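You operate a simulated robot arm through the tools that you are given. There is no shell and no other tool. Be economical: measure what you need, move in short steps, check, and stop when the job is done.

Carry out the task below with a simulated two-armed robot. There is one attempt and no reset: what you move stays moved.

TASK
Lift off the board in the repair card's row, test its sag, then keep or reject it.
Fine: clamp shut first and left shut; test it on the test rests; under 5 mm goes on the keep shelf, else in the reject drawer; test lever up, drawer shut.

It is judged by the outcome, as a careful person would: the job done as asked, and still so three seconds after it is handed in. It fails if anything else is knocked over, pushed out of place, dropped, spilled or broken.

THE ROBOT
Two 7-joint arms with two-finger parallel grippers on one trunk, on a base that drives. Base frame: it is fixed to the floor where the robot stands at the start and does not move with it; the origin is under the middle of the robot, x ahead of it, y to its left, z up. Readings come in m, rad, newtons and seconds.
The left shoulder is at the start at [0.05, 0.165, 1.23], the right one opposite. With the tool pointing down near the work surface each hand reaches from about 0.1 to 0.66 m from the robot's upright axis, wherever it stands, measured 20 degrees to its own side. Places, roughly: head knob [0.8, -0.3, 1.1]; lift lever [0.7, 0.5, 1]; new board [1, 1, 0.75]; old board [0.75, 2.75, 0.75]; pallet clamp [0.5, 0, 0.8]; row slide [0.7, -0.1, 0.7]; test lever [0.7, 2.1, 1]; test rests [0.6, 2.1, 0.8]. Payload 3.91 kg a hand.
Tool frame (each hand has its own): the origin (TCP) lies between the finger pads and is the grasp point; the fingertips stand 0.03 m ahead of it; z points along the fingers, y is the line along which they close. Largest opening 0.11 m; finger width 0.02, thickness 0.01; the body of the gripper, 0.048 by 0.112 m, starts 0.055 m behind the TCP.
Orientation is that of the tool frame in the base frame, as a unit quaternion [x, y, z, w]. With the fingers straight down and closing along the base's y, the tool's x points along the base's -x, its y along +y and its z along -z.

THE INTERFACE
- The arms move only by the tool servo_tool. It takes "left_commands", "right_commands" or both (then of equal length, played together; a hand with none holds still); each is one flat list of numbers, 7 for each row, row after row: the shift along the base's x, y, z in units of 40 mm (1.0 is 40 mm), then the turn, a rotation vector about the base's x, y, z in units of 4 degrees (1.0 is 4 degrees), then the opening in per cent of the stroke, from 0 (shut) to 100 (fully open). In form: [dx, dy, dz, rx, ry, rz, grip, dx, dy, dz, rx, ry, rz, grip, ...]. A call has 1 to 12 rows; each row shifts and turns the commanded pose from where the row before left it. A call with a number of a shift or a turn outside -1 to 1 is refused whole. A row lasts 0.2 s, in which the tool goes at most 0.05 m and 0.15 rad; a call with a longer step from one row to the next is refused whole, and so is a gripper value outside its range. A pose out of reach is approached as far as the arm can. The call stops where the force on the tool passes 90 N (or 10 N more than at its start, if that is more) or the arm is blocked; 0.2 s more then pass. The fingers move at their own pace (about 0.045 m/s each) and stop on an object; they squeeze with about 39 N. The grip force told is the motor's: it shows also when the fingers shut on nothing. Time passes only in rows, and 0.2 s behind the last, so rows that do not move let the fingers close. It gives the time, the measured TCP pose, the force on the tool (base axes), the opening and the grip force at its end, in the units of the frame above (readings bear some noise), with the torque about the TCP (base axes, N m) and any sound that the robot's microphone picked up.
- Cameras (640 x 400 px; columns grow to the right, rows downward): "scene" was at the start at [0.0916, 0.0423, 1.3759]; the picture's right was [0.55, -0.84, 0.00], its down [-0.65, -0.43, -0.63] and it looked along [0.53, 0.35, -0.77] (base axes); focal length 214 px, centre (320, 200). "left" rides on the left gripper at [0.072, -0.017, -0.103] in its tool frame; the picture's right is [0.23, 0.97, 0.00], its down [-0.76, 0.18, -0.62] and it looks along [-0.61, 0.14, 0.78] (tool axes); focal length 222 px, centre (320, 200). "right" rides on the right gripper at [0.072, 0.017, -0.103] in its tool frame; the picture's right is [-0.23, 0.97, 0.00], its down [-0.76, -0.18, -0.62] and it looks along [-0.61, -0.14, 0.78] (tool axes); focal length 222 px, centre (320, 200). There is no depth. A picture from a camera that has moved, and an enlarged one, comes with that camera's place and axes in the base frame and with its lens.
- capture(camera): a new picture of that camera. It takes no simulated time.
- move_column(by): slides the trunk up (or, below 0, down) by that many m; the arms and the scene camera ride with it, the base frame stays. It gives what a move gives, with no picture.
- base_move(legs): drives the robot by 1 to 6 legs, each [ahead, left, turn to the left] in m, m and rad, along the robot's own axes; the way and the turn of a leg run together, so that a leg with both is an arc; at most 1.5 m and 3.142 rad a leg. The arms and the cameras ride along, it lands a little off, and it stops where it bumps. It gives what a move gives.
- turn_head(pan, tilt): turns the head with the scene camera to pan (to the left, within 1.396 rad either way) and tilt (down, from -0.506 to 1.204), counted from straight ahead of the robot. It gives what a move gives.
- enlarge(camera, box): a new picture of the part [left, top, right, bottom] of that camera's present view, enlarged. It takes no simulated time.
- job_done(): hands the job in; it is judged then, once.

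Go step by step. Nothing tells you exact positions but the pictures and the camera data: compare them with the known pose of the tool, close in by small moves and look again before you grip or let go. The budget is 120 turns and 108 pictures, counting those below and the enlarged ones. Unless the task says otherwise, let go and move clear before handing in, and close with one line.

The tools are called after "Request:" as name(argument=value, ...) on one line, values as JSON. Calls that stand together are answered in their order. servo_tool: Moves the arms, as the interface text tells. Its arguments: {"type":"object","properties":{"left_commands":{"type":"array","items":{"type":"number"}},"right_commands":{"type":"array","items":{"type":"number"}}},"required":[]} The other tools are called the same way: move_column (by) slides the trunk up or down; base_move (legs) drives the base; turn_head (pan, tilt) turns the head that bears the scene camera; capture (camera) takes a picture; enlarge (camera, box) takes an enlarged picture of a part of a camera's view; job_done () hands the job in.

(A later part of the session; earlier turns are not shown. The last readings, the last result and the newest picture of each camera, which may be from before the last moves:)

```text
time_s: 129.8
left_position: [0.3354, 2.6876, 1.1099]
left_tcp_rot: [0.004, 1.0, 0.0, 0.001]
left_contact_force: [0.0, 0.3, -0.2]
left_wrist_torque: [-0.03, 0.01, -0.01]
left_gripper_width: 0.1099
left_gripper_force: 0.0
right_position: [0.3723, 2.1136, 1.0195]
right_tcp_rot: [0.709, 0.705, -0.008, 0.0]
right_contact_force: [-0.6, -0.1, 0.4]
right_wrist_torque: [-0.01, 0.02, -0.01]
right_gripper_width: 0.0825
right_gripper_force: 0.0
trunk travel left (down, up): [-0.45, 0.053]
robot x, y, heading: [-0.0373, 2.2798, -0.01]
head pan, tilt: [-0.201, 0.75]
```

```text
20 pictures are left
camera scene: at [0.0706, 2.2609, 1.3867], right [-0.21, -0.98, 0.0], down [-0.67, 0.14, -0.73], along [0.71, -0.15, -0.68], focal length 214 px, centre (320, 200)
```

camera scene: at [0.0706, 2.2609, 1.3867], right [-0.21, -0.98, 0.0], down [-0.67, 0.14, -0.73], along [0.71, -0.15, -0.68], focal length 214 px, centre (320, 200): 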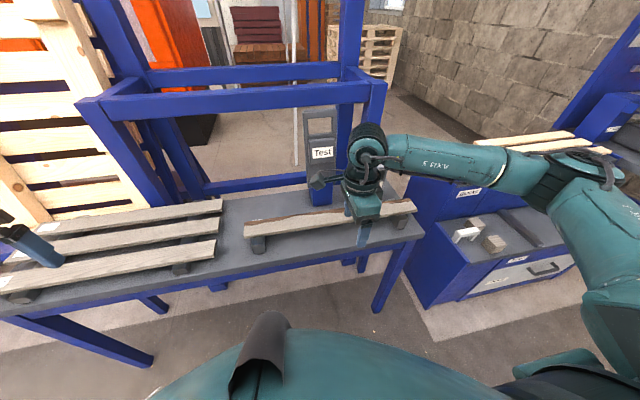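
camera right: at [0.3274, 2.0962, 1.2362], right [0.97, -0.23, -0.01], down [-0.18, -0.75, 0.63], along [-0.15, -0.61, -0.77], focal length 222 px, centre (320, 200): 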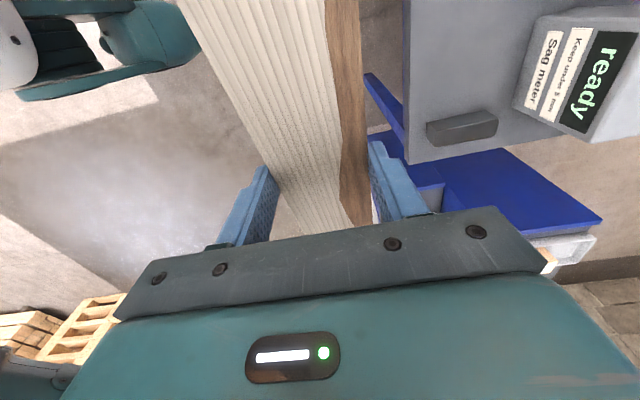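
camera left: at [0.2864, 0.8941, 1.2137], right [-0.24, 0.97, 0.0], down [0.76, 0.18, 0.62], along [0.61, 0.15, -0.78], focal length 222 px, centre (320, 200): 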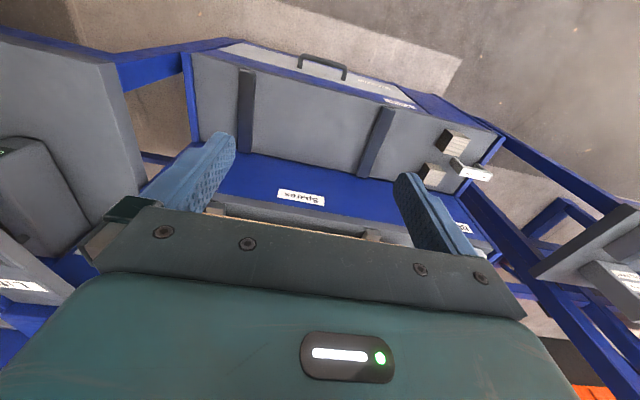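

The board lies on both rests. Next I pull the test lever: I drive 9 cm closer and bring the open hand above the lever's top (≈[0.67, 2.13, 1.15]) to look.

Request:
base_move(legs=[[0.09, 0, 0.01]])

Request:
servo_tool(right_commands=[0, 0.1, 0.9, 0, 0, 0, 60, 0, 0.1, 0.9, 0, 0, 0, 60, 0, 0.1, 0.9, 0, 0, 0, 60, 0, 0.1, 0.9, 0, 0, 0, 60, 0.7, 0, 0.5, 0, 0, 0, 60, 0.8, 0, 0.3, 0, 0, 0, 60, 0.8, 0, 0, 0, 0, 0, 60, 0.8, 0, 0, 0, 0, 0, 60, 0.5, 0, 0, 0, 0, 0, 60, 0, 0, 0, 0, 0, 0, 60])

Request:
capture(camera="right")

```text
time_s: 130.9
left_position: [0.4204, 2.6902, 1.1097]
left_tcp_rot: [0.0, 1.0, 0.001, 0.0]
left_contact_force: [-0.6, -0.5, -0.5]
left_wrist_torque: [-0.02, 0.03, 0.02]
left_gripper_width: 0.1099
left_gripper_force: 0.2
right_position: [0.4649, 2.1168, 1.0176]
right_tcp_rot: [0.705, 0.709, -0.007, 0.0]
right_contact_force: [0.3, -0.4, 0.3]
right_wrist_torque: [0.04, 0.01, 0.0]
right_gripper_width: 0.0826
right_gripper_force: 0.1
trunk travel left (down, up): [-0.45, 0.053]
robot x, y, heading: [0.0499, 2.2781, 0.001]
head pan, tilt: [-0.201, 0.75]
```

```text
time_s: 133.1
left_position: [0.42, 2.69, 1.1107]
left_tcp_rot: [-0.001, 1.0, 0.0, 0.001]
left_contact_force: [0.0, 0.0, 0.6]
left_wrist_torque: [0.0, 0.03, 0.01]
left_gripper_width: 0.1103
left_gripper_force: 0.1
right_position: [0.6066, 2.1341, 1.1938]
right_tcp_rot: [0.706, 0.709, -0.007, 0.0]
right_contact_force: [-0.6, -0.7, -0.5]
right_wrist_torque: [0.02, 0.0, 0.01]
right_gripper_width: 0.0659
right_gripper_force: 0.0
trunk travel left (down, up): [-0.45, 0.053]
robot x, y, heading: [0.0491, 2.2763, -0.003]
head pan, tilt: [-0.201, 0.75]
```

```text
19 pictures are left
camera right: at [0.6256, 2.206, 1.2986], right [0.97, -0.22, -0.01], down [-0.17, -0.76, 0.63], along [-0.15, -0.62, -0.77], focal length 222 px, centre (320, 200)
```

right: 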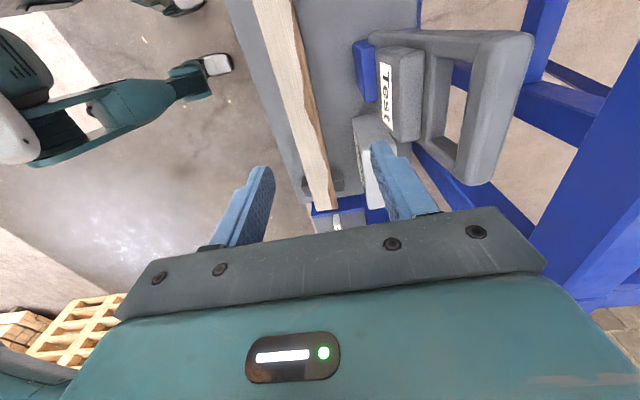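

The lever leans back slightly; its top crossbar is at about x≈0.735, z≈1.14. I move so that one finger comes down behind it.

Request:
servo_tool(right_commands=[0, -0.1, 0.25, 0, 0, 0, 60, 0.8, 0, 0, 0, 0, 0, 60, 0.8, 0, 0, 0, 0, 0, 60, 0.8, 0, 0, 0, 0, 0, 60, 0.8, 0, 0, 0, 0, 0, 60, 0, 0, 0, 0, 0, 0, 60])

Request:
capture(camera="right")

```text
time_s: 134.5
left_position: [0.4193, 2.6903, 1.11]
left_tcp_rot: [0.0, 1.0, 0.001, 0.001]
left_contact_force: [0.7, -0.7, 0.5]
left_wrist_torque: [0.0, -0.01, 0.01]
left_gripper_width: 0.1099
left_gripper_force: 0.1
right_position: [0.6854, 2.1188, 1.1952]
right_tcp_rot: [0.705, 0.709, -0.007, 0.0]
right_contact_force: [-0.3, 0.8, 0.7]
right_wrist_torque: [0.02, -0.01, 0.01]
right_gripper_width: 0.0659
right_gripper_force: 0.2
right hand out of reach, approached as far as the arm can: row 4, 5
trunk travel left (down, up): [-0.45, 0.053]
robot x, y, heading: [0.0534, 2.2789, -0.004]
head pan, tilt: [-0.201, 0.75]
```

```text
18 pictures are left
camera right: at [0.7038, 2.1911, 1.2984], right [0.97, -0.22, -0.01], down [-0.17, -0.76, 0.63], along [-0.15, -0.62, -0.77], focal length 222 px, centre (320, 200)
```

right: 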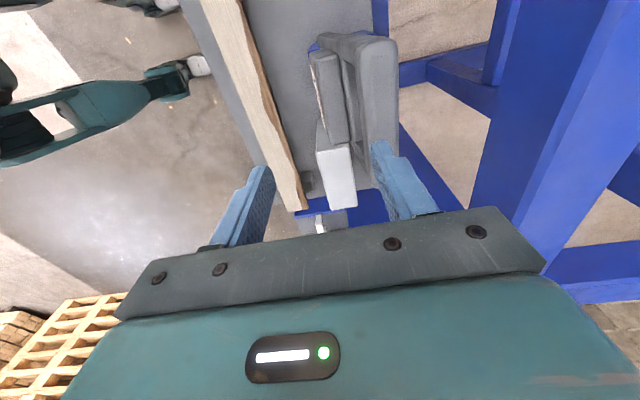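

The crossbar is at about [0.728, 2.14, 1.148]; the arm is at its reach, so I drive another 5 cm ahead and then lower the fingers around the bar.

Request:
base_move(legs=[[0.05, 0, 0]])

Request:
servo_tool(right_commands=[0, 0.4, 0, 0, 0, 0, 60, 0, 0, -0.5, 0, 0, 0, 60, 0, 0, -0.5, 0, 0, 0, 60, 0, 0, 0, 0, 0, 0, 60])

Request:
capture(camera="right")

```text
time_s: 135.5
left_position: [0.4694, 2.6903, 1.1101]
left_tcp_rot: [-0.002, 1.0, 0.001, 0.0]
left_contact_force: [1.1, 0.3, -0.2]
left_wrist_torque: [0.03, -0.02, 0.03]
left_gripper_width: 0.1102
left_gripper_force: 0.1
right_position: [0.7348, 2.1189, 1.1932]
right_tcp_rot: [0.706, 0.709, -0.008, 0.0]
right_contact_force: [0.7, 0.0, -0.1]
right_wrist_torque: [0.01, 0.06, 0.01]
right_gripper_width: 0.0659
right_gripper_force: 0.1
trunk travel left (down, up): [-0.45, 0.053]
robot x, y, heading: [0.0981, 2.2782, 0.001]
head pan, tilt: [-0.201, 0.75]
```

```text
time_s: 136.5
left_position: [0.4667, 2.6901, 1.1099]
left_tcp_rot: [0.0, 1.0, 0.001, 0.0]
left_contact_force: [-0.1, -1.4, 0.0]
left_wrist_torque: [0.03, -0.01, 0.01]
left_gripper_width: 0.1103
left_gripper_force: 0.0
right_position: [0.7333, 2.135, 1.1545]
right_tcp_rot: [0.705, 0.709, -0.005, 0.0]
right_contact_force: [0.2, 0.6, -0.3]
right_wrist_torque: [-0.02, 0.0, -0.03]
right_gripper_width: 0.0661
right_gripper_force: 0.1
trunk travel left (down, up): [-0.45, 0.053]
robot x, y, heading: [0.0989, 2.2768, 0.002]
head pan, tilt: [-0.201, 0.75]
```

```text
17 pictures are left
camera right: at [0.7519, 2.208, 1.2585], right [0.97, -0.22, -0.01], down [-0.17, -0.76, 0.63], along [-0.15, -0.62, -0.77], focal length 222 px, centre (320, 200)
```

right: 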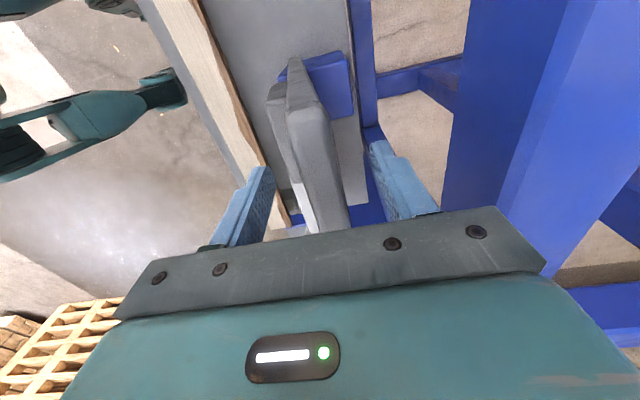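

The lever is between my fingers. I pull it toward me along its arc.

Request:
servo_tool(right_commands=[-0.9, 0, 0, 0, 0, 0, 60, -0.9, 0, -0.1, 0, 0, 0, 60, -0.9, 0, -0.15, 0, 0, 0, 60, -0.9, 0, -0.3, 0, 0, 0, 60, -0.9, 0, -0.5, 0, 0, 0, 60, -0.9, 0, -0.7, 0, 0, 0, 60, 0, 0, 0, 0, 0, 0, 60])

Request:
capture(camera="right")

```text
time_s: 138.1
left_position: [0.4679, 2.6895, 1.1119]
left_tcp_rot: [0.0, 1.0, 0.001, 0.001]
left_contact_force: [0.0, 0.7, 0.2]
left_wrist_torque: [-0.01, -0.02, -0.01]
left_gripper_width: 0.1102
left_gripper_force: 0.0
right_position: [0.5174, 2.1339, 1.086]
right_tcp_rot: [0.706, 0.708, -0.007, 0.0]
right_contact_force: [0.6, 0.3, 0.7]
right_wrist_torque: [0.01, 0.04, -0.02]
right_gripper_width: 0.0659
right_gripper_force: 0.1
trunk travel left (down, up): [-0.45, 0.053]
robot x, y, heading: [0.1, 2.2758, -0.004]
head pan, tilt: [-0.201, 0.75]
```

```text
16 pictures are left
camera right: at [0.5354, 2.2071, 1.1898], right [0.97, -0.22, -0.01], down [-0.17, -0.76, 0.63], along [-0.15, -0.62, -0.77], focal length 222 px, centre (320, 200)
```

right: 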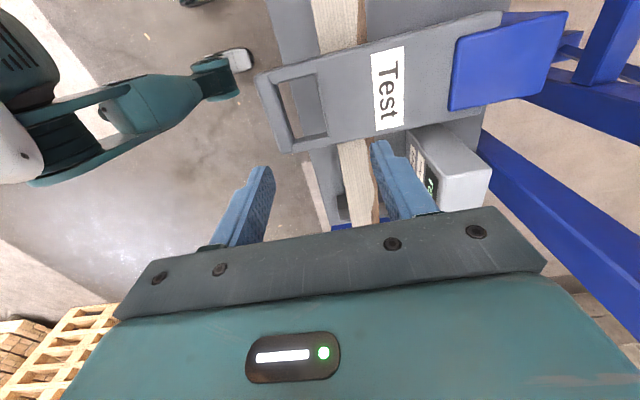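

The lever has swung down across the board on its own. I read the sag meter.

Request:
turn_head(pan=-0.5, tilt=0.75)

Request:
capture(camera="scene")

```text
time_s: 138.9
left_position: [0.4667, 2.6915, 1.111]
left_tcp_rot: [-0.001, 1.0, 0.0, 0.0]
left_contact_force: [-0.7, 0.0, 0.7]
left_wrist_torque: [-0.02, -0.01, 0.03]
left_gripper_width: 0.11
left_gripper_force: 0.0
right_position: [0.5181, 2.1355, 1.0852]
right_tcp_rot: [0.705, 0.709, -0.008, 0.001]
right_contact_force: [0.0, 0.0, -0.5]
right_wrist_torque: [-0.02, -0.02, 0.01]
right_gripper_width: 0.0661
right_gripper_force: 0.1
trunk travel left (down, up): [-0.45, 0.053]
robot x, y, heading: [0.1003, 2.2747, 0.001]
head pan, tilt: [-0.499, 0.75]
```

```text
15 pictures are left
camera scene: at [0.2, 2.2382, 1.3867], right [-0.48, -0.88, 0.0], down [-0.6, 0.33, -0.73], along [0.64, -0.35, -0.68], focal length 214 px, centre (320, 200)
```

scene: 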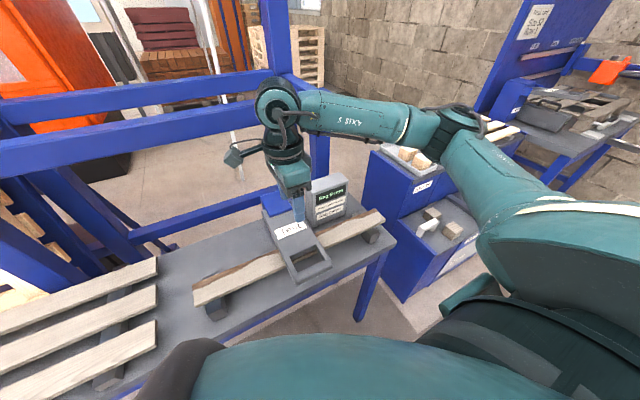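

Request:
enlarge(camera="scene", box=[250, 160, 400, 290])

```text
3.08 times, centred on (325, 225) of scene
camera zoom: at [0.2, 2.2382, 1.3867], right [-0.48, -0.88, 0.0], down [-0.6, 0.33, -0.73], along [0.64, -0.35, -0.68], focal length 660 px, centre (305, 123)
```

zoom: 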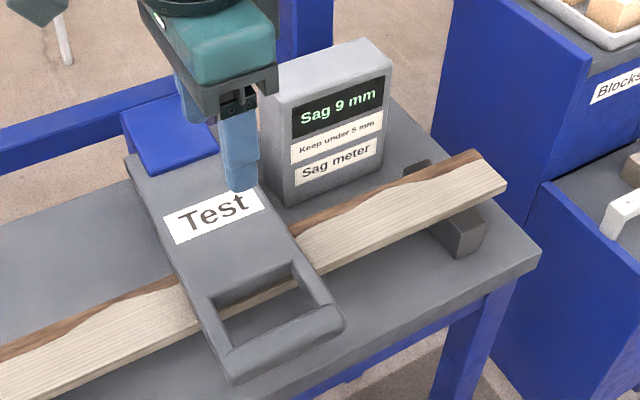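

Sag reads 9 mm, so the board must go in the reject drawer. First I raise the test lever: I move over its crossbar (≈[0.459, 2.112, 0.856]).

Request:
servo_tool(right_commands=[-0.5, -0.2, 0, 0, 0, 0, 50, -0.5, -0.2, -0.3, 0, 0, 0, 50, -0.47, -0.2, -0.8, 0, 0, 0, 50, 0, 0, -0.9, 0, 0, 0, 50, 0, 0, -0.9, 0, 0, 0, 50, 0, 0, -0.5, 0, 0, 0, 50, 0, 0, 0, 0, 0, 0, 50])

Request:
capture(camera="right")

```text
time_s: 140.5
left_position: [0.4682, 2.691, 1.1118]
left_tcp_rot: [-0.001, 1.0, 0.002, 0.001]
left_contact_force: [-0.4, 0.3, -0.6]
left_wrist_torque: [0.01, -0.02, 0.03]
left_gripper_width: 0.1099
left_gripper_force: 0.1
right_position: [0.4592, 2.1111, 0.9464]
right_tcp_rot: [0.705, 0.709, -0.008, 0.001]
right_contact_force: [-0.4, -0.2, 0.2]
right_wrist_torque: [0.03, 0.01, 0.0]
right_gripper_width: 0.0549
right_gripper_force: 0.0
trunk travel left (down, up): [-0.45, 0.053]
robot x, y, heading: [0.1049, 2.2801, -0.002]
head pan, tilt: [-0.499, 0.75]
```

```text
13 pictures are left
camera right: at [0.4778, 2.1832, 1.0513], right [0.97, -0.22, -0.01], down [-0.17, -0.76, 0.63], along [-0.15, -0.62, -0.77], focal length 222 px, centre (320, 200)
```

right: 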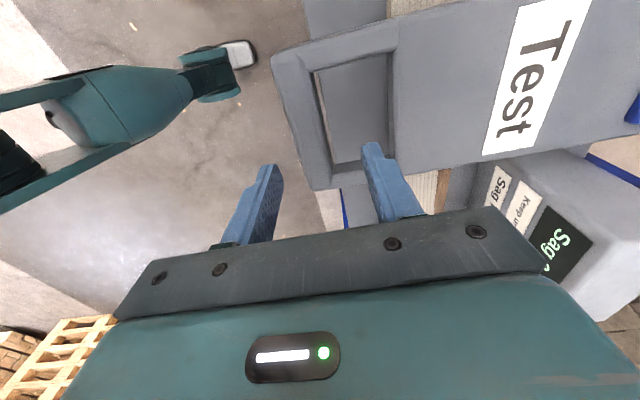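

The slot spans x≈0.46–0.52 and the bar is centred near x≈0.443. I shift 14 mm back, lower and grip the bar.

Request:
servo_tool(right_commands=[-0.35, 0, -0.3, 0, 0, 0, 50, 0, 0, -0.6, 0, 0, 0, 50, 0, 0, -0.5, 0, 0, 0, 50, 0, 0, -0.4, 0, 0, 0, 50, 0, 0, 0, 0, 0, 0, 0, 0, 0, 0, 0, 0, 0, 0, 0, 0, 0, 0, 0, 0, 0])

```text
time_s: 142.1
left_position: [0.4709, 2.6897, 1.1107]
left_tcp_rot: [0.0, 1.0, 0.001, -0.001]
left_contact_force: [-0.7, -0.7, 0.5]
left_wrist_torque: [0.03, -0.02, -0.01]
left_gripper_width: 0.1101
left_gripper_force: 0.0
right_position: [0.4518, 2.1106, 0.8771]
right_tcp_rot: [0.706, 0.708, -0.004, 0.002]
right_contact_force: [33.5, 3.4, -6.0]
right_wrist_torque: [0.01, 0.2, -0.35]
right_gripper_width: 0.0255
right_gripper_force: 43.1
trunk travel left (down, up): [-0.45, 0.053]
robot x, y, heading: [0.099, 2.2743, 0.002]
head pan, tilt: [-0.499, 0.75]
```

The bar is gripped. I swing the lever up along its arc (hinge near x≈0.70), checking halfway.

Request:
servo_tool(right_commands=[0.035, 0, 0.65, 0, 0, 0, 0, 0.1, 0, 0.645, 0, 0, 0, 0, 0.17, 0, 0.63, 0, 0, 0, 0, 0.235, 0, 0.61, 0, 0, 0, 0, 0.3, 0, 0.58, 0, 0, 0, 0, 0.355, 0, 0.55, 0, 0, 0, 0, 0.41, 0, 0.51, 0, 0, 0, 0, 0.46, 0, 0.46, 0, 0, 0, 0])

```text
time_s: 143.9
left_position: [0.4683, 2.6906, 1.1092]
left_tcp_rot: [-0.001, 1.0, 0.0, 0.001]
left_contact_force: [-0.2, -0.7, 1.1]
left_wrist_torque: [0.01, -0.01, 0.04]
left_gripper_width: 0.1101
left_gripper_force: 0.1
right_position: [0.5265, 2.1103, 1.0611]
right_tcp_rot: [0.705, 0.709, -0.008, -0.001]
right_contact_force: [-3.8, -3.6, -7.3]
right_wrist_torque: [-1.22, 0.62, -0.91]
right_gripper_width: 0.0365
right_gripper_force: 45.5
trunk travel left (down, up): [-0.45, 0.053]
robot x, y, heading: [0.0948, 2.2752, -0.007]
head pan, tilt: [-0.499, 0.75]
```

Request:
servo_tool(right_commands=[0.51, 0, 0.41, 0, 0, 0, 0, 0.55, 0, 0.355, 0, 0, 0, 0, 0.58, 0, 0.3, 0, 0, 0, 0, 0.61, 0, 0.235, 0, 0, 0, 0, 0.63, 0, 0.17, 0, 0, 0, 0, 0.645, 0, 0.1, 0, 0, 0, 0, 0.65, 0, 0.035, 0, 0, 0, 0, 0.65, 0, -0.035, 0, 0, 0, 0, 0, 0, 0, 0, 0, 0, 0])

Request:
capture(camera="scene")

```text
time_s: 145.9
left_position: [0.4677, 2.6902, 1.1107]
left_tcp_rot: [0.0, 1.0, 0.001, 0.001]
left_contact_force: [-0.1, 0.7, 0.2]
left_wrist_torque: [-0.01, -0.02, 0.01]
left_gripper_width: 0.11
left_gripper_force: 0.1
right_position: [0.7226, 2.1094, 1.1231]
right_tcp_rot: [0.706, 0.708, -0.007, -0.001]
right_contact_force: [-6.9, -1.8, -13.4]
right_wrist_torque: [-0.21, 1.36, -0.96]
right_gripper_width: 0.0273
right_gripper_force: 45.8
trunk travel left (down, up): [-0.45, 0.053]
robot x, y, heading: [0.1014, 2.2767, 0.0]
head pan, tilt: [-0.499, 0.75]
```

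```text
12 pictures are left
camera scene: at [0.2004, 2.2374, 1.3866], right [-0.48, -0.88, 0.0], down [-0.6, 0.33, -0.73], along [0.64, -0.35, -0.68], focal length 214 px, centre (320, 200)
```

scene: 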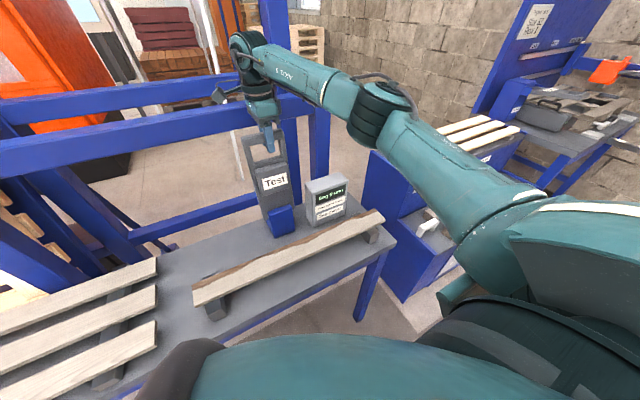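

The lever is up. I nudge it to its stop, release, lift off and move over the board.

Request:
servo_tool(right_commands=[0.25, 0, 0, 0, 0, 0, 0, 0, 0, 0, 0, 0, 0, 70, 0, 0, 0, 0, 0, 0, 70, 0, 0, 0.8, 0, 0, 0, 70, 0, 0, 0.8, 0, 0, 0, 75, -0.9, 0, 0, 0, 0, 0, 75, -0.9, 0, 0, 0, 0, 0, 75, -0.9, 0, 0, 0, 0, 0, 75, -0.9, 0, -0.4, 0, 0, 0, 75, -0.6, 0, -0.9, 0, 0, 0, 75, 0, 0, -0.9, 0, 0, 0, 75, 0, 0, -0.9, 0, 0, 0, 75])

Request:
servo_tool(right_commands=[0, 0, -0.9, 0, 0, 0, 75, 0, 0, -0.9, 0, 0, 0, 75, 0, 0, -0.4, 0, 0, 0, 75, 0, 0, 0, 0, 0, 0, 75])

Request:
capture(camera="right")

```text
time_s: 148.5
left_position: [0.4675, 2.6901, 1.1102]
left_tcp_rot: [0.0, 1.0, 0.001, 0.001]
left_contact_force: [0.3, -0.1, 0.2]
left_wrist_torque: [0.01, -0.01, -0.01]
left_gripper_width: 0.1101
left_gripper_force: 0.1
right_position: [0.5622, 2.1087, 1.0641]
right_tcp_rot: [0.706, 0.708, -0.005, 0.0]
right_contact_force: [-0.6, 1.0, 0.3]
right_wrist_torque: [-0.01, 0.01, -0.01]
right_gripper_width: 0.0822
right_gripper_force: 0.1
trunk travel left (down, up): [-0.45, 0.053]
robot x, y, heading: [0.1004, 2.2769, -0.0]
head pan, tilt: [-0.499, 0.75]
```

```text
time_s: 149.5
left_position: [0.4687, 2.6904, 1.1105]
left_tcp_rot: [-0.001, 1.0, 0.0, 0.0]
left_contact_force: [0.0, 0.0, 0.1]
left_wrist_torque: [-0.02, -0.02, 0.04]
left_gripper_width: 0.11
left_gripper_force: 0.1
right_position: [0.5642, 2.1079, 0.9766]
right_tcp_rot: [0.705, 0.709, -0.008, 0.0]
right_contact_force: [1.0, 0.9, 0.5]
right_wrist_torque: [0.0, 0.02, 0.01]
right_gripper_width: 0.0823
right_gripper_force: 0.1
trunk travel left (down, up): [-0.45, 0.053]
robot x, y, heading: [0.0964, 2.2785, -0.004]
head pan, tilt: [-0.499, 0.75]
```

```text
11 pictures are left
camera right: at [0.5817, 2.1815, 1.0806], right [0.97, -0.22, -0.01], down [-0.17, -0.76, 0.63], along [-0.15, -0.62, -0.77], focal length 222 px, centre (320, 200)
```

right: 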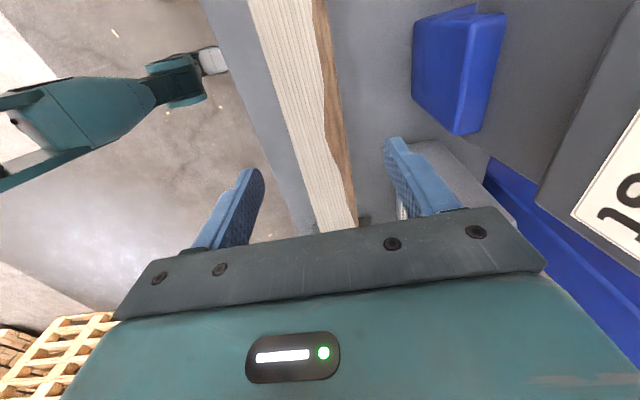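

The board's centre is at x≈0.554, and the lever stands up. I lower, grip the board and lift it.

Request:
servo_tool(right_commands=[-0.25, 0.05, -0.9, 0, 0, 0, 75, 0, 0, -0.9, 0, 0, 0, 75, 0, 0, -0.8, 0, 0, 0, 75, 0, 0, -0.2, 0, 0, 0, 75, 0, 0, 0, 0, 0, 0, 0, 0, 0, 0, 0, 0, 0, 0, 0, 0, 0, 0, 0, 0, 0])

Request:
servo_tool(right_commands=[0, 0, 0.4, 0, 0, 0, 0, -0.1, 0, 0.7, 0, 0, 0, 0, -0.5, 0, 0.9, 0, 0, 0, 0, -0.8, 0, 0.9, 0, 0, 0, 0, -0.8, 0, 0.9, 0, 0, 0, 0, -0.8, 0, 0.9, 0, 0, 0, 0, -0.8, 0, 0.9, 0, 0, 0, 0, 0, 0, 0.9, 0, 0, 0, 0])

Request:
capture(camera="scene")

```text
time_s: 151.1
left_position: [0.4683, 2.691, 1.1107]
left_tcp_rot: [-0.001, 1.0, 0.0, 0.001]
left_contact_force: [-0.1, 0.3, 1.3]
left_wrist_torque: [-0.01, 0.01, 0.04]
left_gripper_width: 0.1099
left_gripper_force: 0.1
right_position: [0.5542, 2.1136, 0.8649]
right_tcp_rot: [0.705, 0.709, -0.006, -0.001]
right_contact_force: [0.1, 0.2, 1.0]
right_wrist_torque: [0.12, -0.02, -0.14]
right_gripper_width: 0.0594
right_gripper_force: 39.2
trunk travel left (down, up): [-0.45, 0.053]
robot x, y, heading: [0.0969, 2.2744, -0.0]
head pan, tilt: [-0.499, 0.75]
```

```text
time_s: 152.9
left_position: [0.4685, 2.6909, 1.1101]
left_tcp_rot: [-0.001, 1.0, 0.001, 0.001]
left_contact_force: [0.0, 0.4, 0.0]
left_wrist_torque: [-0.03, 0.0, -0.04]
left_gripper_width: 0.1101
left_gripper_force: 0.1
right_position: [0.4006, 2.1126, 1.1256]
right_tcp_rot: [0.705, 0.709, -0.008, 0.0]
right_contact_force: [0.7, 0.3, -3.4]
right_wrist_torque: [0.03, -0.01, 0.0]
right_gripper_width: 0.0596
right_gripper_force: 39.2
trunk travel left (down, up): [-0.45, 0.053]
robot x, y, heading: [0.1001, 2.2796, 0.0]
head pan, tilt: [-0.499, 0.75]
```

```text
10 pictures are left
camera scene: at [0.2002, 2.2384, 1.3866], right [-0.48, -0.88, 0.0], down [-0.6, 0.33, -0.73], along [0.64, -0.35, -0.68], focal length 214 px, centre (320, 200)
```

scene: 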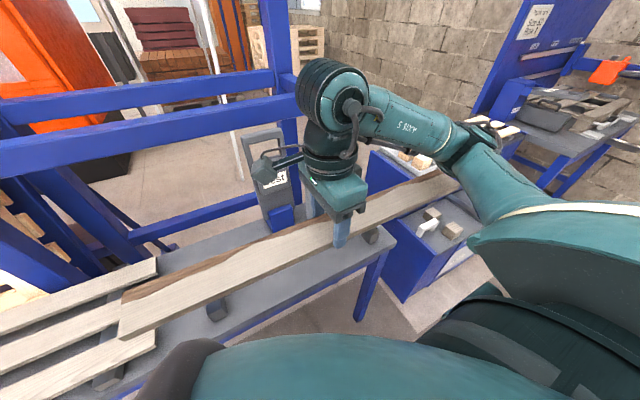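

Board held, lever up. I drive back and right to the reject drawer (handle near [0.40, 0.93, 0.32]), lower the trunk, and lift the board out of the way of the left arm.

Request:
base_move(legs=[[-0.4, 0, 0], [0, -1.45, 0]])

Request:
move_column(by=-0.4)

Request:
servo_tool(right_commands=[0, -0.4, 0.8, 0, 0, 0, 0, 0, -0.4, 0.8, 0, 0, 0, 0, 0, -0.4, 0.8, 0, 0, 0, 0, 0, -0.4, 0.8, 0, 0, 0, 0, 0, -0.4, 0.8, 0, 0, 0, 0, 0, -0.4, 0.8, 0, 0, 0, 0, 0, 0, 0.8, 0, 0, 0, 0, 0, 0, 0.8, 0, 0, 0, 0], left_commands=[0, -0.8, 0, 0, 0, 0, 0, 0, -0.8, 0, 0, 0, 0, 0, 0, -0.8, 0, 0, 0, 0, 0, 0, -0.8, 0, 0, 0, 0, 0, 0, -0.8, 0, 0, 0, 0, 0, 0, -0.8, 0, 0, 0, 0, 0, 0, 0, 0, 0, 0, 0, 0, 0, 0, 0, 0, 0, 0, 0])

Request:
capture(camera="left")

```text
time_s: 167.8
left_position: [0.0694, 1.2508, 1.1103]
left_tcp_rot: [-0.008, 1.0, 0.001, 0.002]
left_contact_force: [0.0, -0.5, 0.8]
left_wrist_torque: [0.04, 0.0, -0.01]
left_gripper_width: 0.1097
left_gripper_force: 0.0
right_position: [0.0127, 0.6726, 1.1248]
right_tcp_rot: [0.7, 0.714, -0.008, 0.0]
right_contact_force: [0.1, -0.3, -2.6]
right_wrist_torque: [0.02, 0.02, 0.0]
right_gripper_width: 0.0594
right_gripper_force: 38.9
trunk travel left (down, up): [-0.45, 0.053]
robot x, y, heading: [-0.2922, 0.8313, 0.016]
head pan, tilt: [-0.499, 0.75]
```

```text
time_s: 171.6
left_position: [0.0698, 1.2503, 0.7102]
left_tcp_rot: [-0.007, 1.0, 0.001, 0.001]
left_contact_force: [0.7, 0.2, 1.0]
left_wrist_torque: [0.01, 0.01, 0.01]
left_gripper_width: 0.1098
left_gripper_force: 0.0
right_position: [0.0131, 0.6726, 0.7243]
right_tcp_rot: [0.7, 0.714, -0.008, 0.0]
right_contact_force: [0.3, -0.1, -2.3]
right_wrist_torque: [0.04, -0.02, 0.03]
right_gripper_width: 0.0599
right_gripper_force: 39.4
trunk travel left (down, up): [-0.05, 0.453]
robot x, y, heading: [-0.2931, 0.8322, 0.018]
head pan, tilt: [-0.499, 0.75]
```

```text
time_s: 173.4
left_position: [0.0678, 1.0586, 0.7116]
left_tcp_rot: [-0.008, 1.0, 0.001, 0.001]
left_contact_force: [0.3, -0.4, 0.0]
left_wrist_torque: [-0.01, 0.01, 0.0]
left_gripper_width: 0.0
left_gripper_force: 37.7
right_position: [0.0111, 0.5733, 0.9814]
right_tcp_rot: [0.7, 0.714, -0.007, 0.0]
right_contact_force: [0.8, 0.3, -2.4]
right_wrist_torque: [0.02, 0.02, 0.0]
right_gripper_width: 0.0596
right_gripper_force: 38.9
trunk travel left (down, up): [-0.05, 0.453]
robot x, y, heading: [-0.2941, 0.8357, 0.015]
head pan, tilt: [-0.499, 0.75]
```

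```text
9 pictures are left
camera left: at [-0.0047, 1.0402, 0.8138], right [-0.24, 0.97, 0.0], down [0.76, 0.19, 0.62], along [0.61, 0.15, -0.78], focal length 222 px, centre (320, 200)
```

left: 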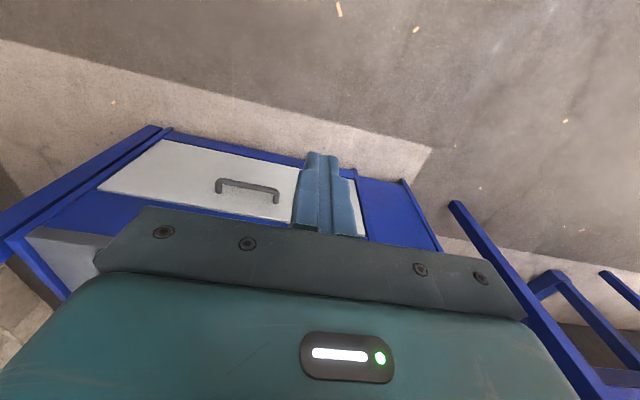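

Request:
enlarge(camera="left", box=[180, 140, 330, 240])

```text
4.00 times, centred on (255, 190) of left
camera zoom: at [-0.0047, 1.0402, 0.8138], right [-0.24, 0.97, 0.0], down [0.76, 0.19, 0.62], along [0.61, 0.15, -0.78], focal length 888 px, centre (580, 240)
```

zoom: 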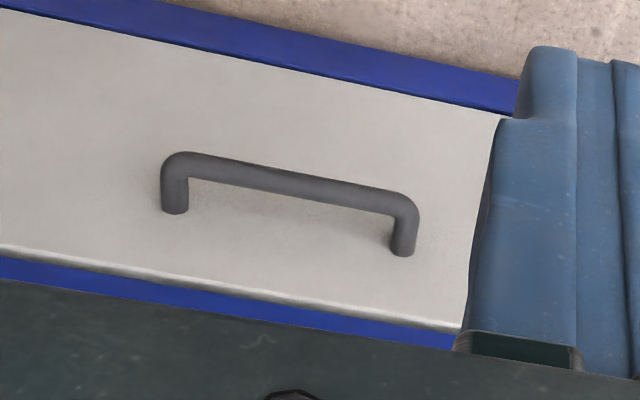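

The handle bar stands ≈41 mm off the drawer face, at about [0.385, 0.93, 0.312]. I move closer and bring the closed left fingers above the gap behind the bar.

Request:
base_move(legs=[[0.1, 0, -0.015]])

Request:
servo_tool(left_commands=[0.49, -0.32, -0.84, 0, -0.375, 0, 0, 0.49, -0.32, -0.84, 0, -0.375, 0, 0, 0.49, -0.32, -0.84, 0, -0.375, 0, 0, 0.49, -0.32, -0.84, 0, -0.375, 0, 0, 0.49, -0.32, -0.84, 0, -0.375, 0, 0, 0.49, -0.32, -0.84, 0, -0.375, 0, 0, 0.49, -0.32, -0.84, 0, -0.375, 0, 0, 0.49, -0.32, -0.84, 0, -0.375, 0, 0, 0.49, -0.32, -0.84, 0, -0.375, 0, 0, 0.49, -0.32, -0.7, 0, -0.375, 0, 0, 0, 0, 0, 0, 0, 0, 0])

Request:
capture(camera="left")

```text
time_s: 174.6
left_position: [0.1694, 1.0551, 0.7113]
left_tcp_rot: [-0.001, 1.0, 0.001, 0.0]
left_contact_force: [-0.4, 1.2, 0.5]
left_wrist_torque: [0.01, 0.02, -0.01]
left_gripper_width: 0.0002
left_gripper_force: 37.9
right_position: [0.1077, 0.5712, 0.9811]
right_tcp_rot: [0.705, 0.709, -0.007, 0.0]
right_contact_force: [-0.2, -0.1, -2.5]
right_wrist_torque: [0.04, -0.05, 0.03]
right_gripper_width: 0.0592
right_gripper_force: 39.3
trunk travel left (down, up): [-0.05, 0.453]
robot x, y, heading: [-0.1923, 0.8336, -0.001]
head pan, tilt: [-0.499, 0.75]
```

```text
time_s: 177.0
left_position: [0.2805, 1.0544, 0.5225]
left_tcp_rot: [0.0, 0.991, 0.0, 0.131]
left_contact_force: [-0.1, 0.3, -0.6]
left_wrist_torque: [-0.01, -0.02, 0.0]
left_gripper_width: 0.0
left_gripper_force: 37.8
left hand out of reach, approached as far as the arm can: row 5, 6, 7, 8, 9, 10
right_position: [0.1073, 0.5706, 0.9807]
right_tcp_rot: [0.705, 0.709, -0.008, 0.0]
right_contact_force: [-0.2, -0.1, -2.3]
right_wrist_torque: [0.02, 0.01, -0.02]
right_gripper_width: 0.0594
right_gripper_force: 39.2
trunk travel left (down, up): [-0.05, 0.453]
robot x, y, heading: [-0.1911, 0.8331, 0.002]
head pan, tilt: [-0.499, 0.75]
```

```text
7 pictures are left
camera left: at [0.1838, 1.0365, 0.6034], right [-0.22, 0.97, -0.06], down [0.57, 0.18, 0.8], along [0.79, 0.14, -0.6], focal length 222 px, centre (320, 200)
```

left: 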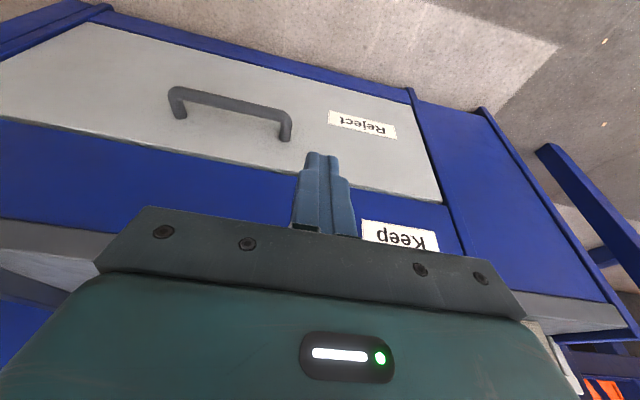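

The arm was short of reach, so I tuck the left hand, drive 14 cm ahead and use the rest of the trunk travel.

Request:
servo_tool(left_commands=[-0.62, -0.78, -0.6, 0, 0, 0, 0, -0.62, -0.78, -0.6, 0, 0, 0, 0, -0.62, -0.78, -0.6, 0, 0, 0, 0, -0.62, -0.77, -0.6, 0, 0, 0, 0, 0, 0, 0, 0, 0, 0, 0])

Request:
base_move(legs=[[0.14, 0, 0]])

Request:
move_column(by=-0.05)

```text
time_s: 178.2
left_position: [0.1614, 1.0146, 0.5198]
left_tcp_rot: [-0.001, 0.991, 0.0, 0.132]
left_contact_force: [-0.3, 0.1, 0.8]
left_wrist_torque: [0.02, -0.02, 0.0]
left_gripper_width: 0.0003
left_gripper_force: 38.0
left hand out of reach, approached as far as the arm can: row 1, 2, 3, 4
right_position: [0.1058, 0.5699, 0.9802]
right_tcp_rot: [0.705, 0.71, -0.007, 0.001]
right_contact_force: [0.0, -0.6, -3.0]
right_wrist_torque: [0.01, -0.05, 0.02]
right_gripper_width: 0.0595
right_gripper_force: 39.1
trunk travel left (down, up): [-0.05, 0.453]
robot x, y, heading: [-0.1967, 0.8352, 0.002]
head pan, tilt: [-0.499, 0.75]
```

```text
time_s: 179.5
left_position: [0.2997, 1.0159, 0.521]
left_tcp_rot: [0.0, 0.991, 0.001, 0.131]
left_contact_force: [-0.2, 0.3, -0.1]
left_wrist_torque: [-0.02, 0.01, 0.02]
left_gripper_width: 0.0
left_gripper_force: 37.2
right_position: [0.246, 0.571, 0.9821]
right_tcp_rot: [0.706, 0.709, -0.007, 0.0]
right_contact_force: [-0.1, -1.2, -2.2]
right_wrist_torque: [-0.03, -0.01, -0.02]
right_gripper_width: 0.0594
right_gripper_force: 39.1
trunk travel left (down, up): [-0.05, 0.453]
robot x, y, heading: [-0.0532, 0.8319, 0.002]
head pan, tilt: [-0.499, 0.75]
```

```text
time_s: 180.4
left_position: [0.2997, 1.0165, 0.4712]
left_tcp_rot: [-0.001, 0.991, -0.001, 0.13]
left_contact_force: [-0.8, -0.8, 0.3]
left_wrist_torque: [0.0, 0.0, -0.04]
left_gripper_width: 0.0001
left_gripper_force: 38.0
right_position: [0.2454, 0.5714, 0.9322]
right_tcp_rot: [0.705, 0.709, -0.007, 0.0]
right_contact_force: [0.4, 0.0, -2.6]
right_wrist_torque: [0.01, 0.02, 0.02]
right_gripper_width: 0.0596
right_gripper_force: 39.1
trunk travel left (down, up): [0.0, 0.503]
robot x, y, heading: [-0.0563, 0.8354, -0.0]
head pan, tilt: [-0.499, 0.75]
```

The left arm refuses to go lower with this tilt; I straighten the hand and try again.

Request:
servo_tool(left_commands=[0, -0.3, -0.3, 0, 1, 0, 0, 0, -0.3, -0.3, 0, 1, 0, 0, 0, -0.3, -0.4, 0, 1, 0, 0, 0, -0.3, -0.4, 0, 0.75, 0, 0, 0, -0.4, -0.4, 0, 0, 0, 0, 0, -0.4, -0.4, 0, 0, 0, 0, 0, 0, 0, 0, 0, 0, 0])

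```text
time_s: 182.0
left_position: [0.2872, 1.0157, 0.4683]
left_tcp_rot: [-0.001, 1.0, 0.0, 0.001]
left_contact_force: [0.7, -0.6, 0.2]
left_wrist_torque: [-0.02, 0.01, 0.01]
left_gripper_width: 0.0
left_gripper_force: 37.8
left hand out of reach, approached as far as the arm can: row 1, 2, 3, 4, 5, 6
right_position: [0.2454, 0.5704, 0.9318]
right_tcp_rot: [0.705, 0.709, -0.008, 0.0]
right_contact_force: [0.4, 0.8, -2.3]
right_wrist_torque: [-0.01, 0.0, 0.01]
right_gripper_width: 0.0596
right_gripper_force: 39.4
trunk travel left (down, up): [0.0, 0.503]
robot x, y, heading: [-0.0551, 0.8324, 0.0]
head pan, tilt: [-0.499, 0.75]
```

Inward moves seem to be what the left arm refuses, so I test pure downward motion.

Request:
servo_tool(left_commands=[0, 0.3, 0, 0, 0, 0, 0, 0, 0, -0.5, 0, 0, 0, 0, 0, 0, -0.5, 0, 0, 0, 0, 0, 0, -0.5, 0, 0, 0, 0])

```text
time_s: 183.0
left_position: [0.2832, 1.0528, 0.4364]
left_tcp_rot: [-0.001, 1.0, 0.0, 0.001]
left_contact_force: [0.4, -0.9, 0.0]
left_wrist_torque: [0.04, -0.02, 0.0]
left_gripper_width: 0.0002
left_gripper_force: 37.8
left hand out of reach, approached as far as the arm can: row 2, 3, 4
right_position: [0.2454, 0.5704, 0.931]
right_tcp_rot: [0.705, 0.709, -0.008, 0.001]
right_contact_force: [0.3, 0.1, -3.0]
right_wrist_torque: [0.0, -0.01, 0.01]
right_gripper_width: 0.0594
right_gripper_force: 39.2
trunk travel left (down, up): [0.0, 0.503]
robot x, y, heading: [-0.0555, 0.8375, -0.002]
head pan, tilt: [-0.499, 0.75]
```

Request:
base_move(legs=[[-0.13, -0.12, 0]])

Request:
servo_tool(left_commands=[0.8, 0, 0.3, 0, 0, 0, 0, 0.8, 0, 0.3, 0, 0, 0, 0, 0.8, 0, 0, 0, 0, 0, 0, 0.8, 0, 0, 0, 0, 0, 0, 0, 0, -0.5, 0, 0, 0, 0, 0, 0, -0.5, 0, 0, 0, 0, 0, 0, -0.5, 0, 0, 0, 0, 0, 0, -0.5, 0, 0, 0, 0])

```text
time_s: 184.8
left_position: [0.1564, 0.9306, 0.4353]
left_tcp_rot: [-0.003, 1.0, 0.0, 0.001]
left_contact_force: [-0.7, -0.7, 0.0]
left_wrist_torque: [0.01, -0.02, 0.0]
left_gripper_width: 0.0
left_gripper_force: 37.9
right_position: [0.1203, 0.4498, 0.9301]
right_tcp_rot: [0.704, 0.71, -0.007, 0.0]
right_contact_force: [-0.7, 0.6, -2.2]
right_wrist_torque: [-0.01, 0.0, -0.03]
right_gripper_width: 0.0594
right_gripper_force: 39.1
trunk travel left (down, up): [0.0, 0.503]
robot x, y, heading: [-0.1823, 0.7091, 0.002]
head pan, tilt: [-0.499, 0.75]
```

```text
time_s: 186.6
left_position: [0.2451, 0.9704, 0.4427]
left_tcp_rot: [-0.002, 1.0, 0.0, 0.0]
left_contact_force: [0.0, 0.0, -0.5]
left_wrist_torque: [0.0, 0.01, -0.01]
left_gripper_width: 0.0
left_gripper_force: 37.6
left hand out of reach, approached as far as the arm can: row 3, 4, 5, 6, 7, 8
right_position: [0.1203, 0.45, 0.9308]
right_tcp_rot: [0.705, 0.71, -0.008, 0.0]
right_contact_force: [-0.1, -0.7, -1.6]
right_wrist_torque: [0.01, -0.02, 0.0]
right_gripper_width: 0.0597
right_gripper_force: 38.9
trunk travel left (down, up): [0.0, 0.503]
robot x, y, heading: [-0.1805, 0.7131, 0.009]
head pan, tilt: [-0.499, 0.75]
```

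The left wrist seems near a joint limit; I turn the left hand somewhat (+40°) which should relieve it, and try going lower.

Request:
servo_tool(left_commands=[0, 0, 0, 0, 0, 1, 0, 0, 0, 0, 0, 0, 1, 0, 0, 0, 0, 0, 0, 1, 0, 0, 0, 0, 0, 0, 1, 0, 0, 0, 0, 0, 0, 1, 0, 0, 0, 0, 0, 0, 1, 0, 0, 0, 0, 0, 0, 1, 0, 0, 0, 0, 0, 0, 1, 0, 0, 0, 0, 0, 0, 1, 0, 0, 0, 0, 0, 0, 1, 0])

Request:
servo_tool(left_commands=[0.3, -0.2, -0.4, 0, 0, 0, 0, 0.3, -0.2, -0.4, 0, 0, 0, 0, 0.3, -0.2, -0.4, 0, 0, 0, 0, 0.3, 0, -0.4, 0, 0, 0, 0])

```text
time_s: 188.8
left_position: [0.2443, 0.9717, 0.4415]
left_tcp_rot: [-0.343, 0.939, 0.0, 0.001]
left_contact_force: [-0.2, 0.2, -0.1]
left_wrist_torque: [0.0, -0.01, 0.0]
left_gripper_width: 0.0
left_gripper_force: 37.8
right_position: [0.1215, 0.4492, 0.9305]
right_tcp_rot: [0.704, 0.711, -0.008, 0.001]
right_contact_force: [0.1, 0.7, -2.0]
right_wrist_torque: [0.01, 0.0, 0.02]
right_gripper_width: 0.0595
right_gripper_force: 39.2
trunk travel left (down, up): [0.0, 0.503]
robot x, y, heading: [-0.1774, 0.7123, 0.007]
head pan, tilt: [-0.499, 0.75]
```

```text
time_s: 189.8
left_position: [0.2538, 0.9808, 0.4405]
left_tcp_rot: [-0.345, 0.939, 0.0, 0.0]
left_contact_force: [-0.4, 0.8, 0.9]
left_wrist_torque: [-0.01, 0.0, 0.02]
left_gripper_width: 0.0
left_gripper_force: 37.9
left hand out of reach, approached as far as the arm can: row 1, 2, 3, 4
right_position: [0.1209, 0.4488, 0.9306]
right_tcp_rot: [0.704, 0.71, -0.007, 0.001]
right_contact_force: [0.3, -1.3, -3.2]
right_wrist_torque: [0.03, 0.0, -0.02]
right_gripper_width: 0.0593
right_gripper_force: 39.3
trunk travel left (down, up): [0.0, 0.503]
robot x, y, heading: [-0.1829, 0.7112, 0.007]
head pan, tilt: [-0.499, 0.75]
```

The left arm can't get low enough here, so I'll use the right arm: first rest the board temporarily on the shelf bars (y≈0.72 and 1.14, top z≈0.535), then open the drawer with the right hand. I tuck the left arm and drive over.

Request:
servo_tool(left_commands=[-0.4, 0, 0.8, 0, 0, 0, 0, -0.4, 0, 0.8, 0, 0, 0, 0, -0.4, 0, 0.8, 0, 0, 0, 0, -0.4, 0, 0.8, 0, 0, 0, 0, -0.2, 0, 0.8, 0, 0, 0, 0, 0, 0, 0.8, 0, 0, 0, 0, 0, 0, 0.8, 0, 0, 0, 0, 0, 0, 0.8, 0, 0, 0, 0])

Request:
base_move(legs=[[0, 0.4, -0.007], [0.15, 0, 0]])

Request:
turn_head(pan=-0.4, tilt=0.6)

Request:
capture(camera="scene")

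```text
time_s: 191.6
left_position: [0.1812, 0.9798, 0.6968]
left_tcp_rot: [-0.344, 0.939, 0.0, 0.0]
left_contact_force: [0.5, 0.1, 0.5]
left_wrist_torque: [0.0, -0.02, 0.01]
left_gripper_width: 0.0
left_gripper_force: 37.5
right_position: [0.1218, 0.4494, 0.9318]
right_tcp_rot: [0.704, 0.71, -0.007, 0.0]
right_contact_force: [-0.4, 0.3, -3.3]
right_wrist_torque: [0.03, 0.04, 0.0]
right_gripper_width: 0.0592
right_gripper_force: 39.0
trunk travel left (down, up): [0.0, 0.503]
robot x, y, heading: [-0.182, 0.7107, 0.007]
head pan, tilt: [-0.499, 0.75]
```

```text
time_s: 196.6
left_position: [0.3371, 1.3743, 0.6963]
left_tcp_rot: [-0.337, 0.941, 0.0, 0.001]
left_contact_force: [0.9, -0.6, -0.2]
left_wrist_torque: [0.03, -0.01, 0.0]
left_gripper_width: 0.0
left_gripper_force: 38.0
right_position: [0.2687, 0.8443, 0.9314]
right_tcp_rot: [0.709, 0.705, -0.007, 0.0]
right_contact_force: [0.0, 0.5, -2.0]
right_wrist_torque: [0.02, 0.0, 0.0]
right_gripper_width: 0.0594
right_gripper_force: 38.8
trunk travel left (down, up): [0.0, 0.503]
robot x, y, heading: [-0.0307, 1.1095, -0.013]
head pan, tilt: [-0.499, 0.75]
```

```text
time_s: 197.3
left_position: [0.3373, 1.3743, 0.6967]
left_tcp_rot: [-0.337, 0.942, 0.0, 0.001]
left_contact_force: [0.8, -0.3, -0.1]
left_wrist_torque: [0.01, -0.03, 0.0]
left_gripper_width: 0.0002
left_gripper_force: 37.2
right_position: [0.2692, 0.844, 0.9302]
right_tcp_rot: [0.71, 0.705, -0.007, -0.001]
right_contact_force: [0.2, -0.6, -3.1]
right_wrist_torque: [0.02, 0.0, 0.02]
right_gripper_width: 0.0596
right_gripper_force: 39.4
trunk travel left (down, up): [0.0, 0.503]
robot x, y, heading: [-0.0284, 1.1118, -0.01]
head pan, tilt: [-0.4, 0.6]
```

```text
6 pictures are left
camera scene: at [0.0802, 1.0749, 0.9495], right [-0.4, -0.92, 0.0], down [-0.52, 0.23, -0.82], along [0.76, -0.33, -0.57], focal length 214 px, centre (320, 200)
```

scene: 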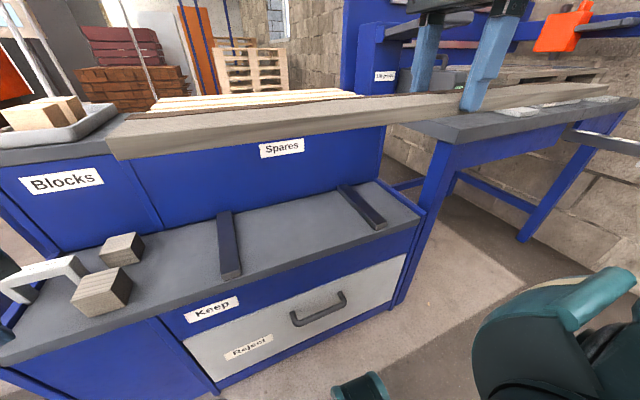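

I can see the shelf bars (y≈0.717 and 1.14, x 0.455–0.675) and the handle (bar centre ≈[0.39, 0.925, 0.313]). I move the board over the bars and lower it.

Request:
servo_tool(right_commands=[0.815, 0.315, 0, 0, 0, 0, 0, 0.815, 0.315, 0, 0, 0, 0, 0, 0.815, 0.315, 0, 0, 0, 0, 0, 0.815, 0.315, 0, 0, 0, 0, 0, 0.815, 0.315, 0, 0, 0, 0, 0, 0.815, 0.315, 0, 0, 0, 0, 0, 0.815, 0.315, -0.3, 0, 0, 0, 0, 0.815, 0.315, -0.6, 0, 0, 0, 0, 0, 0, -0.9, 0, 0, 0, 0, 0, 0, -0.9, 0, 0, 0, 0, 0, 0, -0.9, 0, 0, 0, 0, 0, 0, -0.9, 0, 0, 0, 0])

Request:
servo_tool(right_commands=[0, 0, -0.9, 0, 0, 0, 0, 0, 0, -0.9, 0, 0, 0, 0, 0, 0, -0.9, 0, 0, 0, 0, 0, 0, -0.6, 0, 0, 0, 0, 0, 0, -0.3, 0, 0, 0, 0, 0, 0, 0, 0, 0, 0, 0])

```text
time_s: 199.9
left_position: [0.3359, 1.3732, 0.6966]
left_tcp_rot: [-0.338, 0.941, 0.0, 0.001]
left_contact_force: [0.5, -0.4, 1.1]
left_wrist_torque: [0.01, -0.05, -0.03]
left_gripper_width: 0.0001
left_gripper_force: 37.8
right_position: [0.5296, 0.9446, 0.7518]
right_tcp_rot: [0.709, 0.705, -0.007, 0.001]
right_contact_force: [0.4, 0.6, -2.4]
right_wrist_torque: [0.01, -0.04, 0.02]
right_gripper_width: 0.0597
right_gripper_force: 38.7
trunk travel left (down, up): [0.0, 0.503]
robot x, y, heading: [-0.0291, 1.1137, -0.011]
head pan, tilt: [-0.4, 0.6]
```

```text
time_s: 201.3
left_position: [0.3374, 1.3741, 0.6971]
left_tcp_rot: [-0.337, 0.941, 0.0, 0.0]
left_contact_force: [0.0, 0.3, 1.0]
left_wrist_torque: [0.0, -0.01, 0.03]
left_gripper_width: 0.0
left_gripper_force: 37.7
right_position: [0.5315, 0.9433, 0.6077]
right_tcp_rot: [0.71, 0.704, -0.006, 0.0]
right_contact_force: [-0.2, -1.4, -2.3]
right_wrist_torque: [0.03, -0.01, -0.02]
right_gripper_width: 0.0595
right_gripper_force: 39.0
trunk travel left (down, up): [0.0, 0.503]
robot x, y, heading: [-0.0318, 1.1107, -0.01]
head pan, tilt: [-0.4, 0.6]
```

Still in the air at z≈0.608; I lower in small steps until contact.

Request:
servo_tool(right_commands=[0, 0, -0.3, 0, 0, 0, 0, 0, 0, -0.3, 0, 0, 0, 0, 0, 0, -0.2, 0, 0, 0, 0, 0, 0, 0, 0, 0, 0, 0])

Request:
servo_tool(right_commands=[0, 0, -0.2, 0, 0, 0, 0, 0, 0, -0.1, 0, 0, 0, 0, 0, 0, 0, 0, 0, 0, 0])

```text
time_s: 202.3
left_position: [0.3372, 1.3753, 0.6974]
left_tcp_rot: [-0.336, 0.942, -0.001, 0.002]
left_contact_force: [0.2, 0.6, 0.0]
left_wrist_torque: [0.02, 0.0, -0.01]
left_gripper_width: 0.0
left_gripper_force: 37.9
right_position: [0.5327, 0.945, 0.5832]
right_tcp_rot: [0.71, 0.704, 0.0, 0.004]
right_contact_force: [-1.1, -1.2, 40.6]
right_wrist_torque: [-0.05, 0.11, -0.06]
right_gripper_width: 0.0598
right_gripper_force: 38.9
trunk travel left (down, up): [0.0, 0.503]
robot x, y, heading: [-0.0282, 1.1079, -0.013]
head pan, tilt: [-0.4, 0.6]
```

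```text
time_s: 203.1
left_position: [0.3353, 1.3758, 0.6964]
left_tcp_rot: [-0.338, 0.941, -0.001, 0.002]
left_contact_force: [-0.1, 0.0, 0.0]
left_wrist_torque: [-0.01, 0.0, 0.05]
left_gripper_width: 0.0002
left_gripper_force: 37.6
right_position: [0.5316, 0.9475, 0.5699]
right_tcp_rot: [0.71, 0.704, 0.0, 0.003]
right_contact_force: [2.8, -0.2, 34.5]
right_wrist_torque: [0.24, 0.07, -0.15]
right_gripper_width: 0.0599
right_gripper_force: 39.0
trunk travel left (down, up): [0.0, 0.503]
robot x, y, heading: [-0.0283, 1.1085, -0.011]
head pan, tilt: [-0.4, 0.6]
```

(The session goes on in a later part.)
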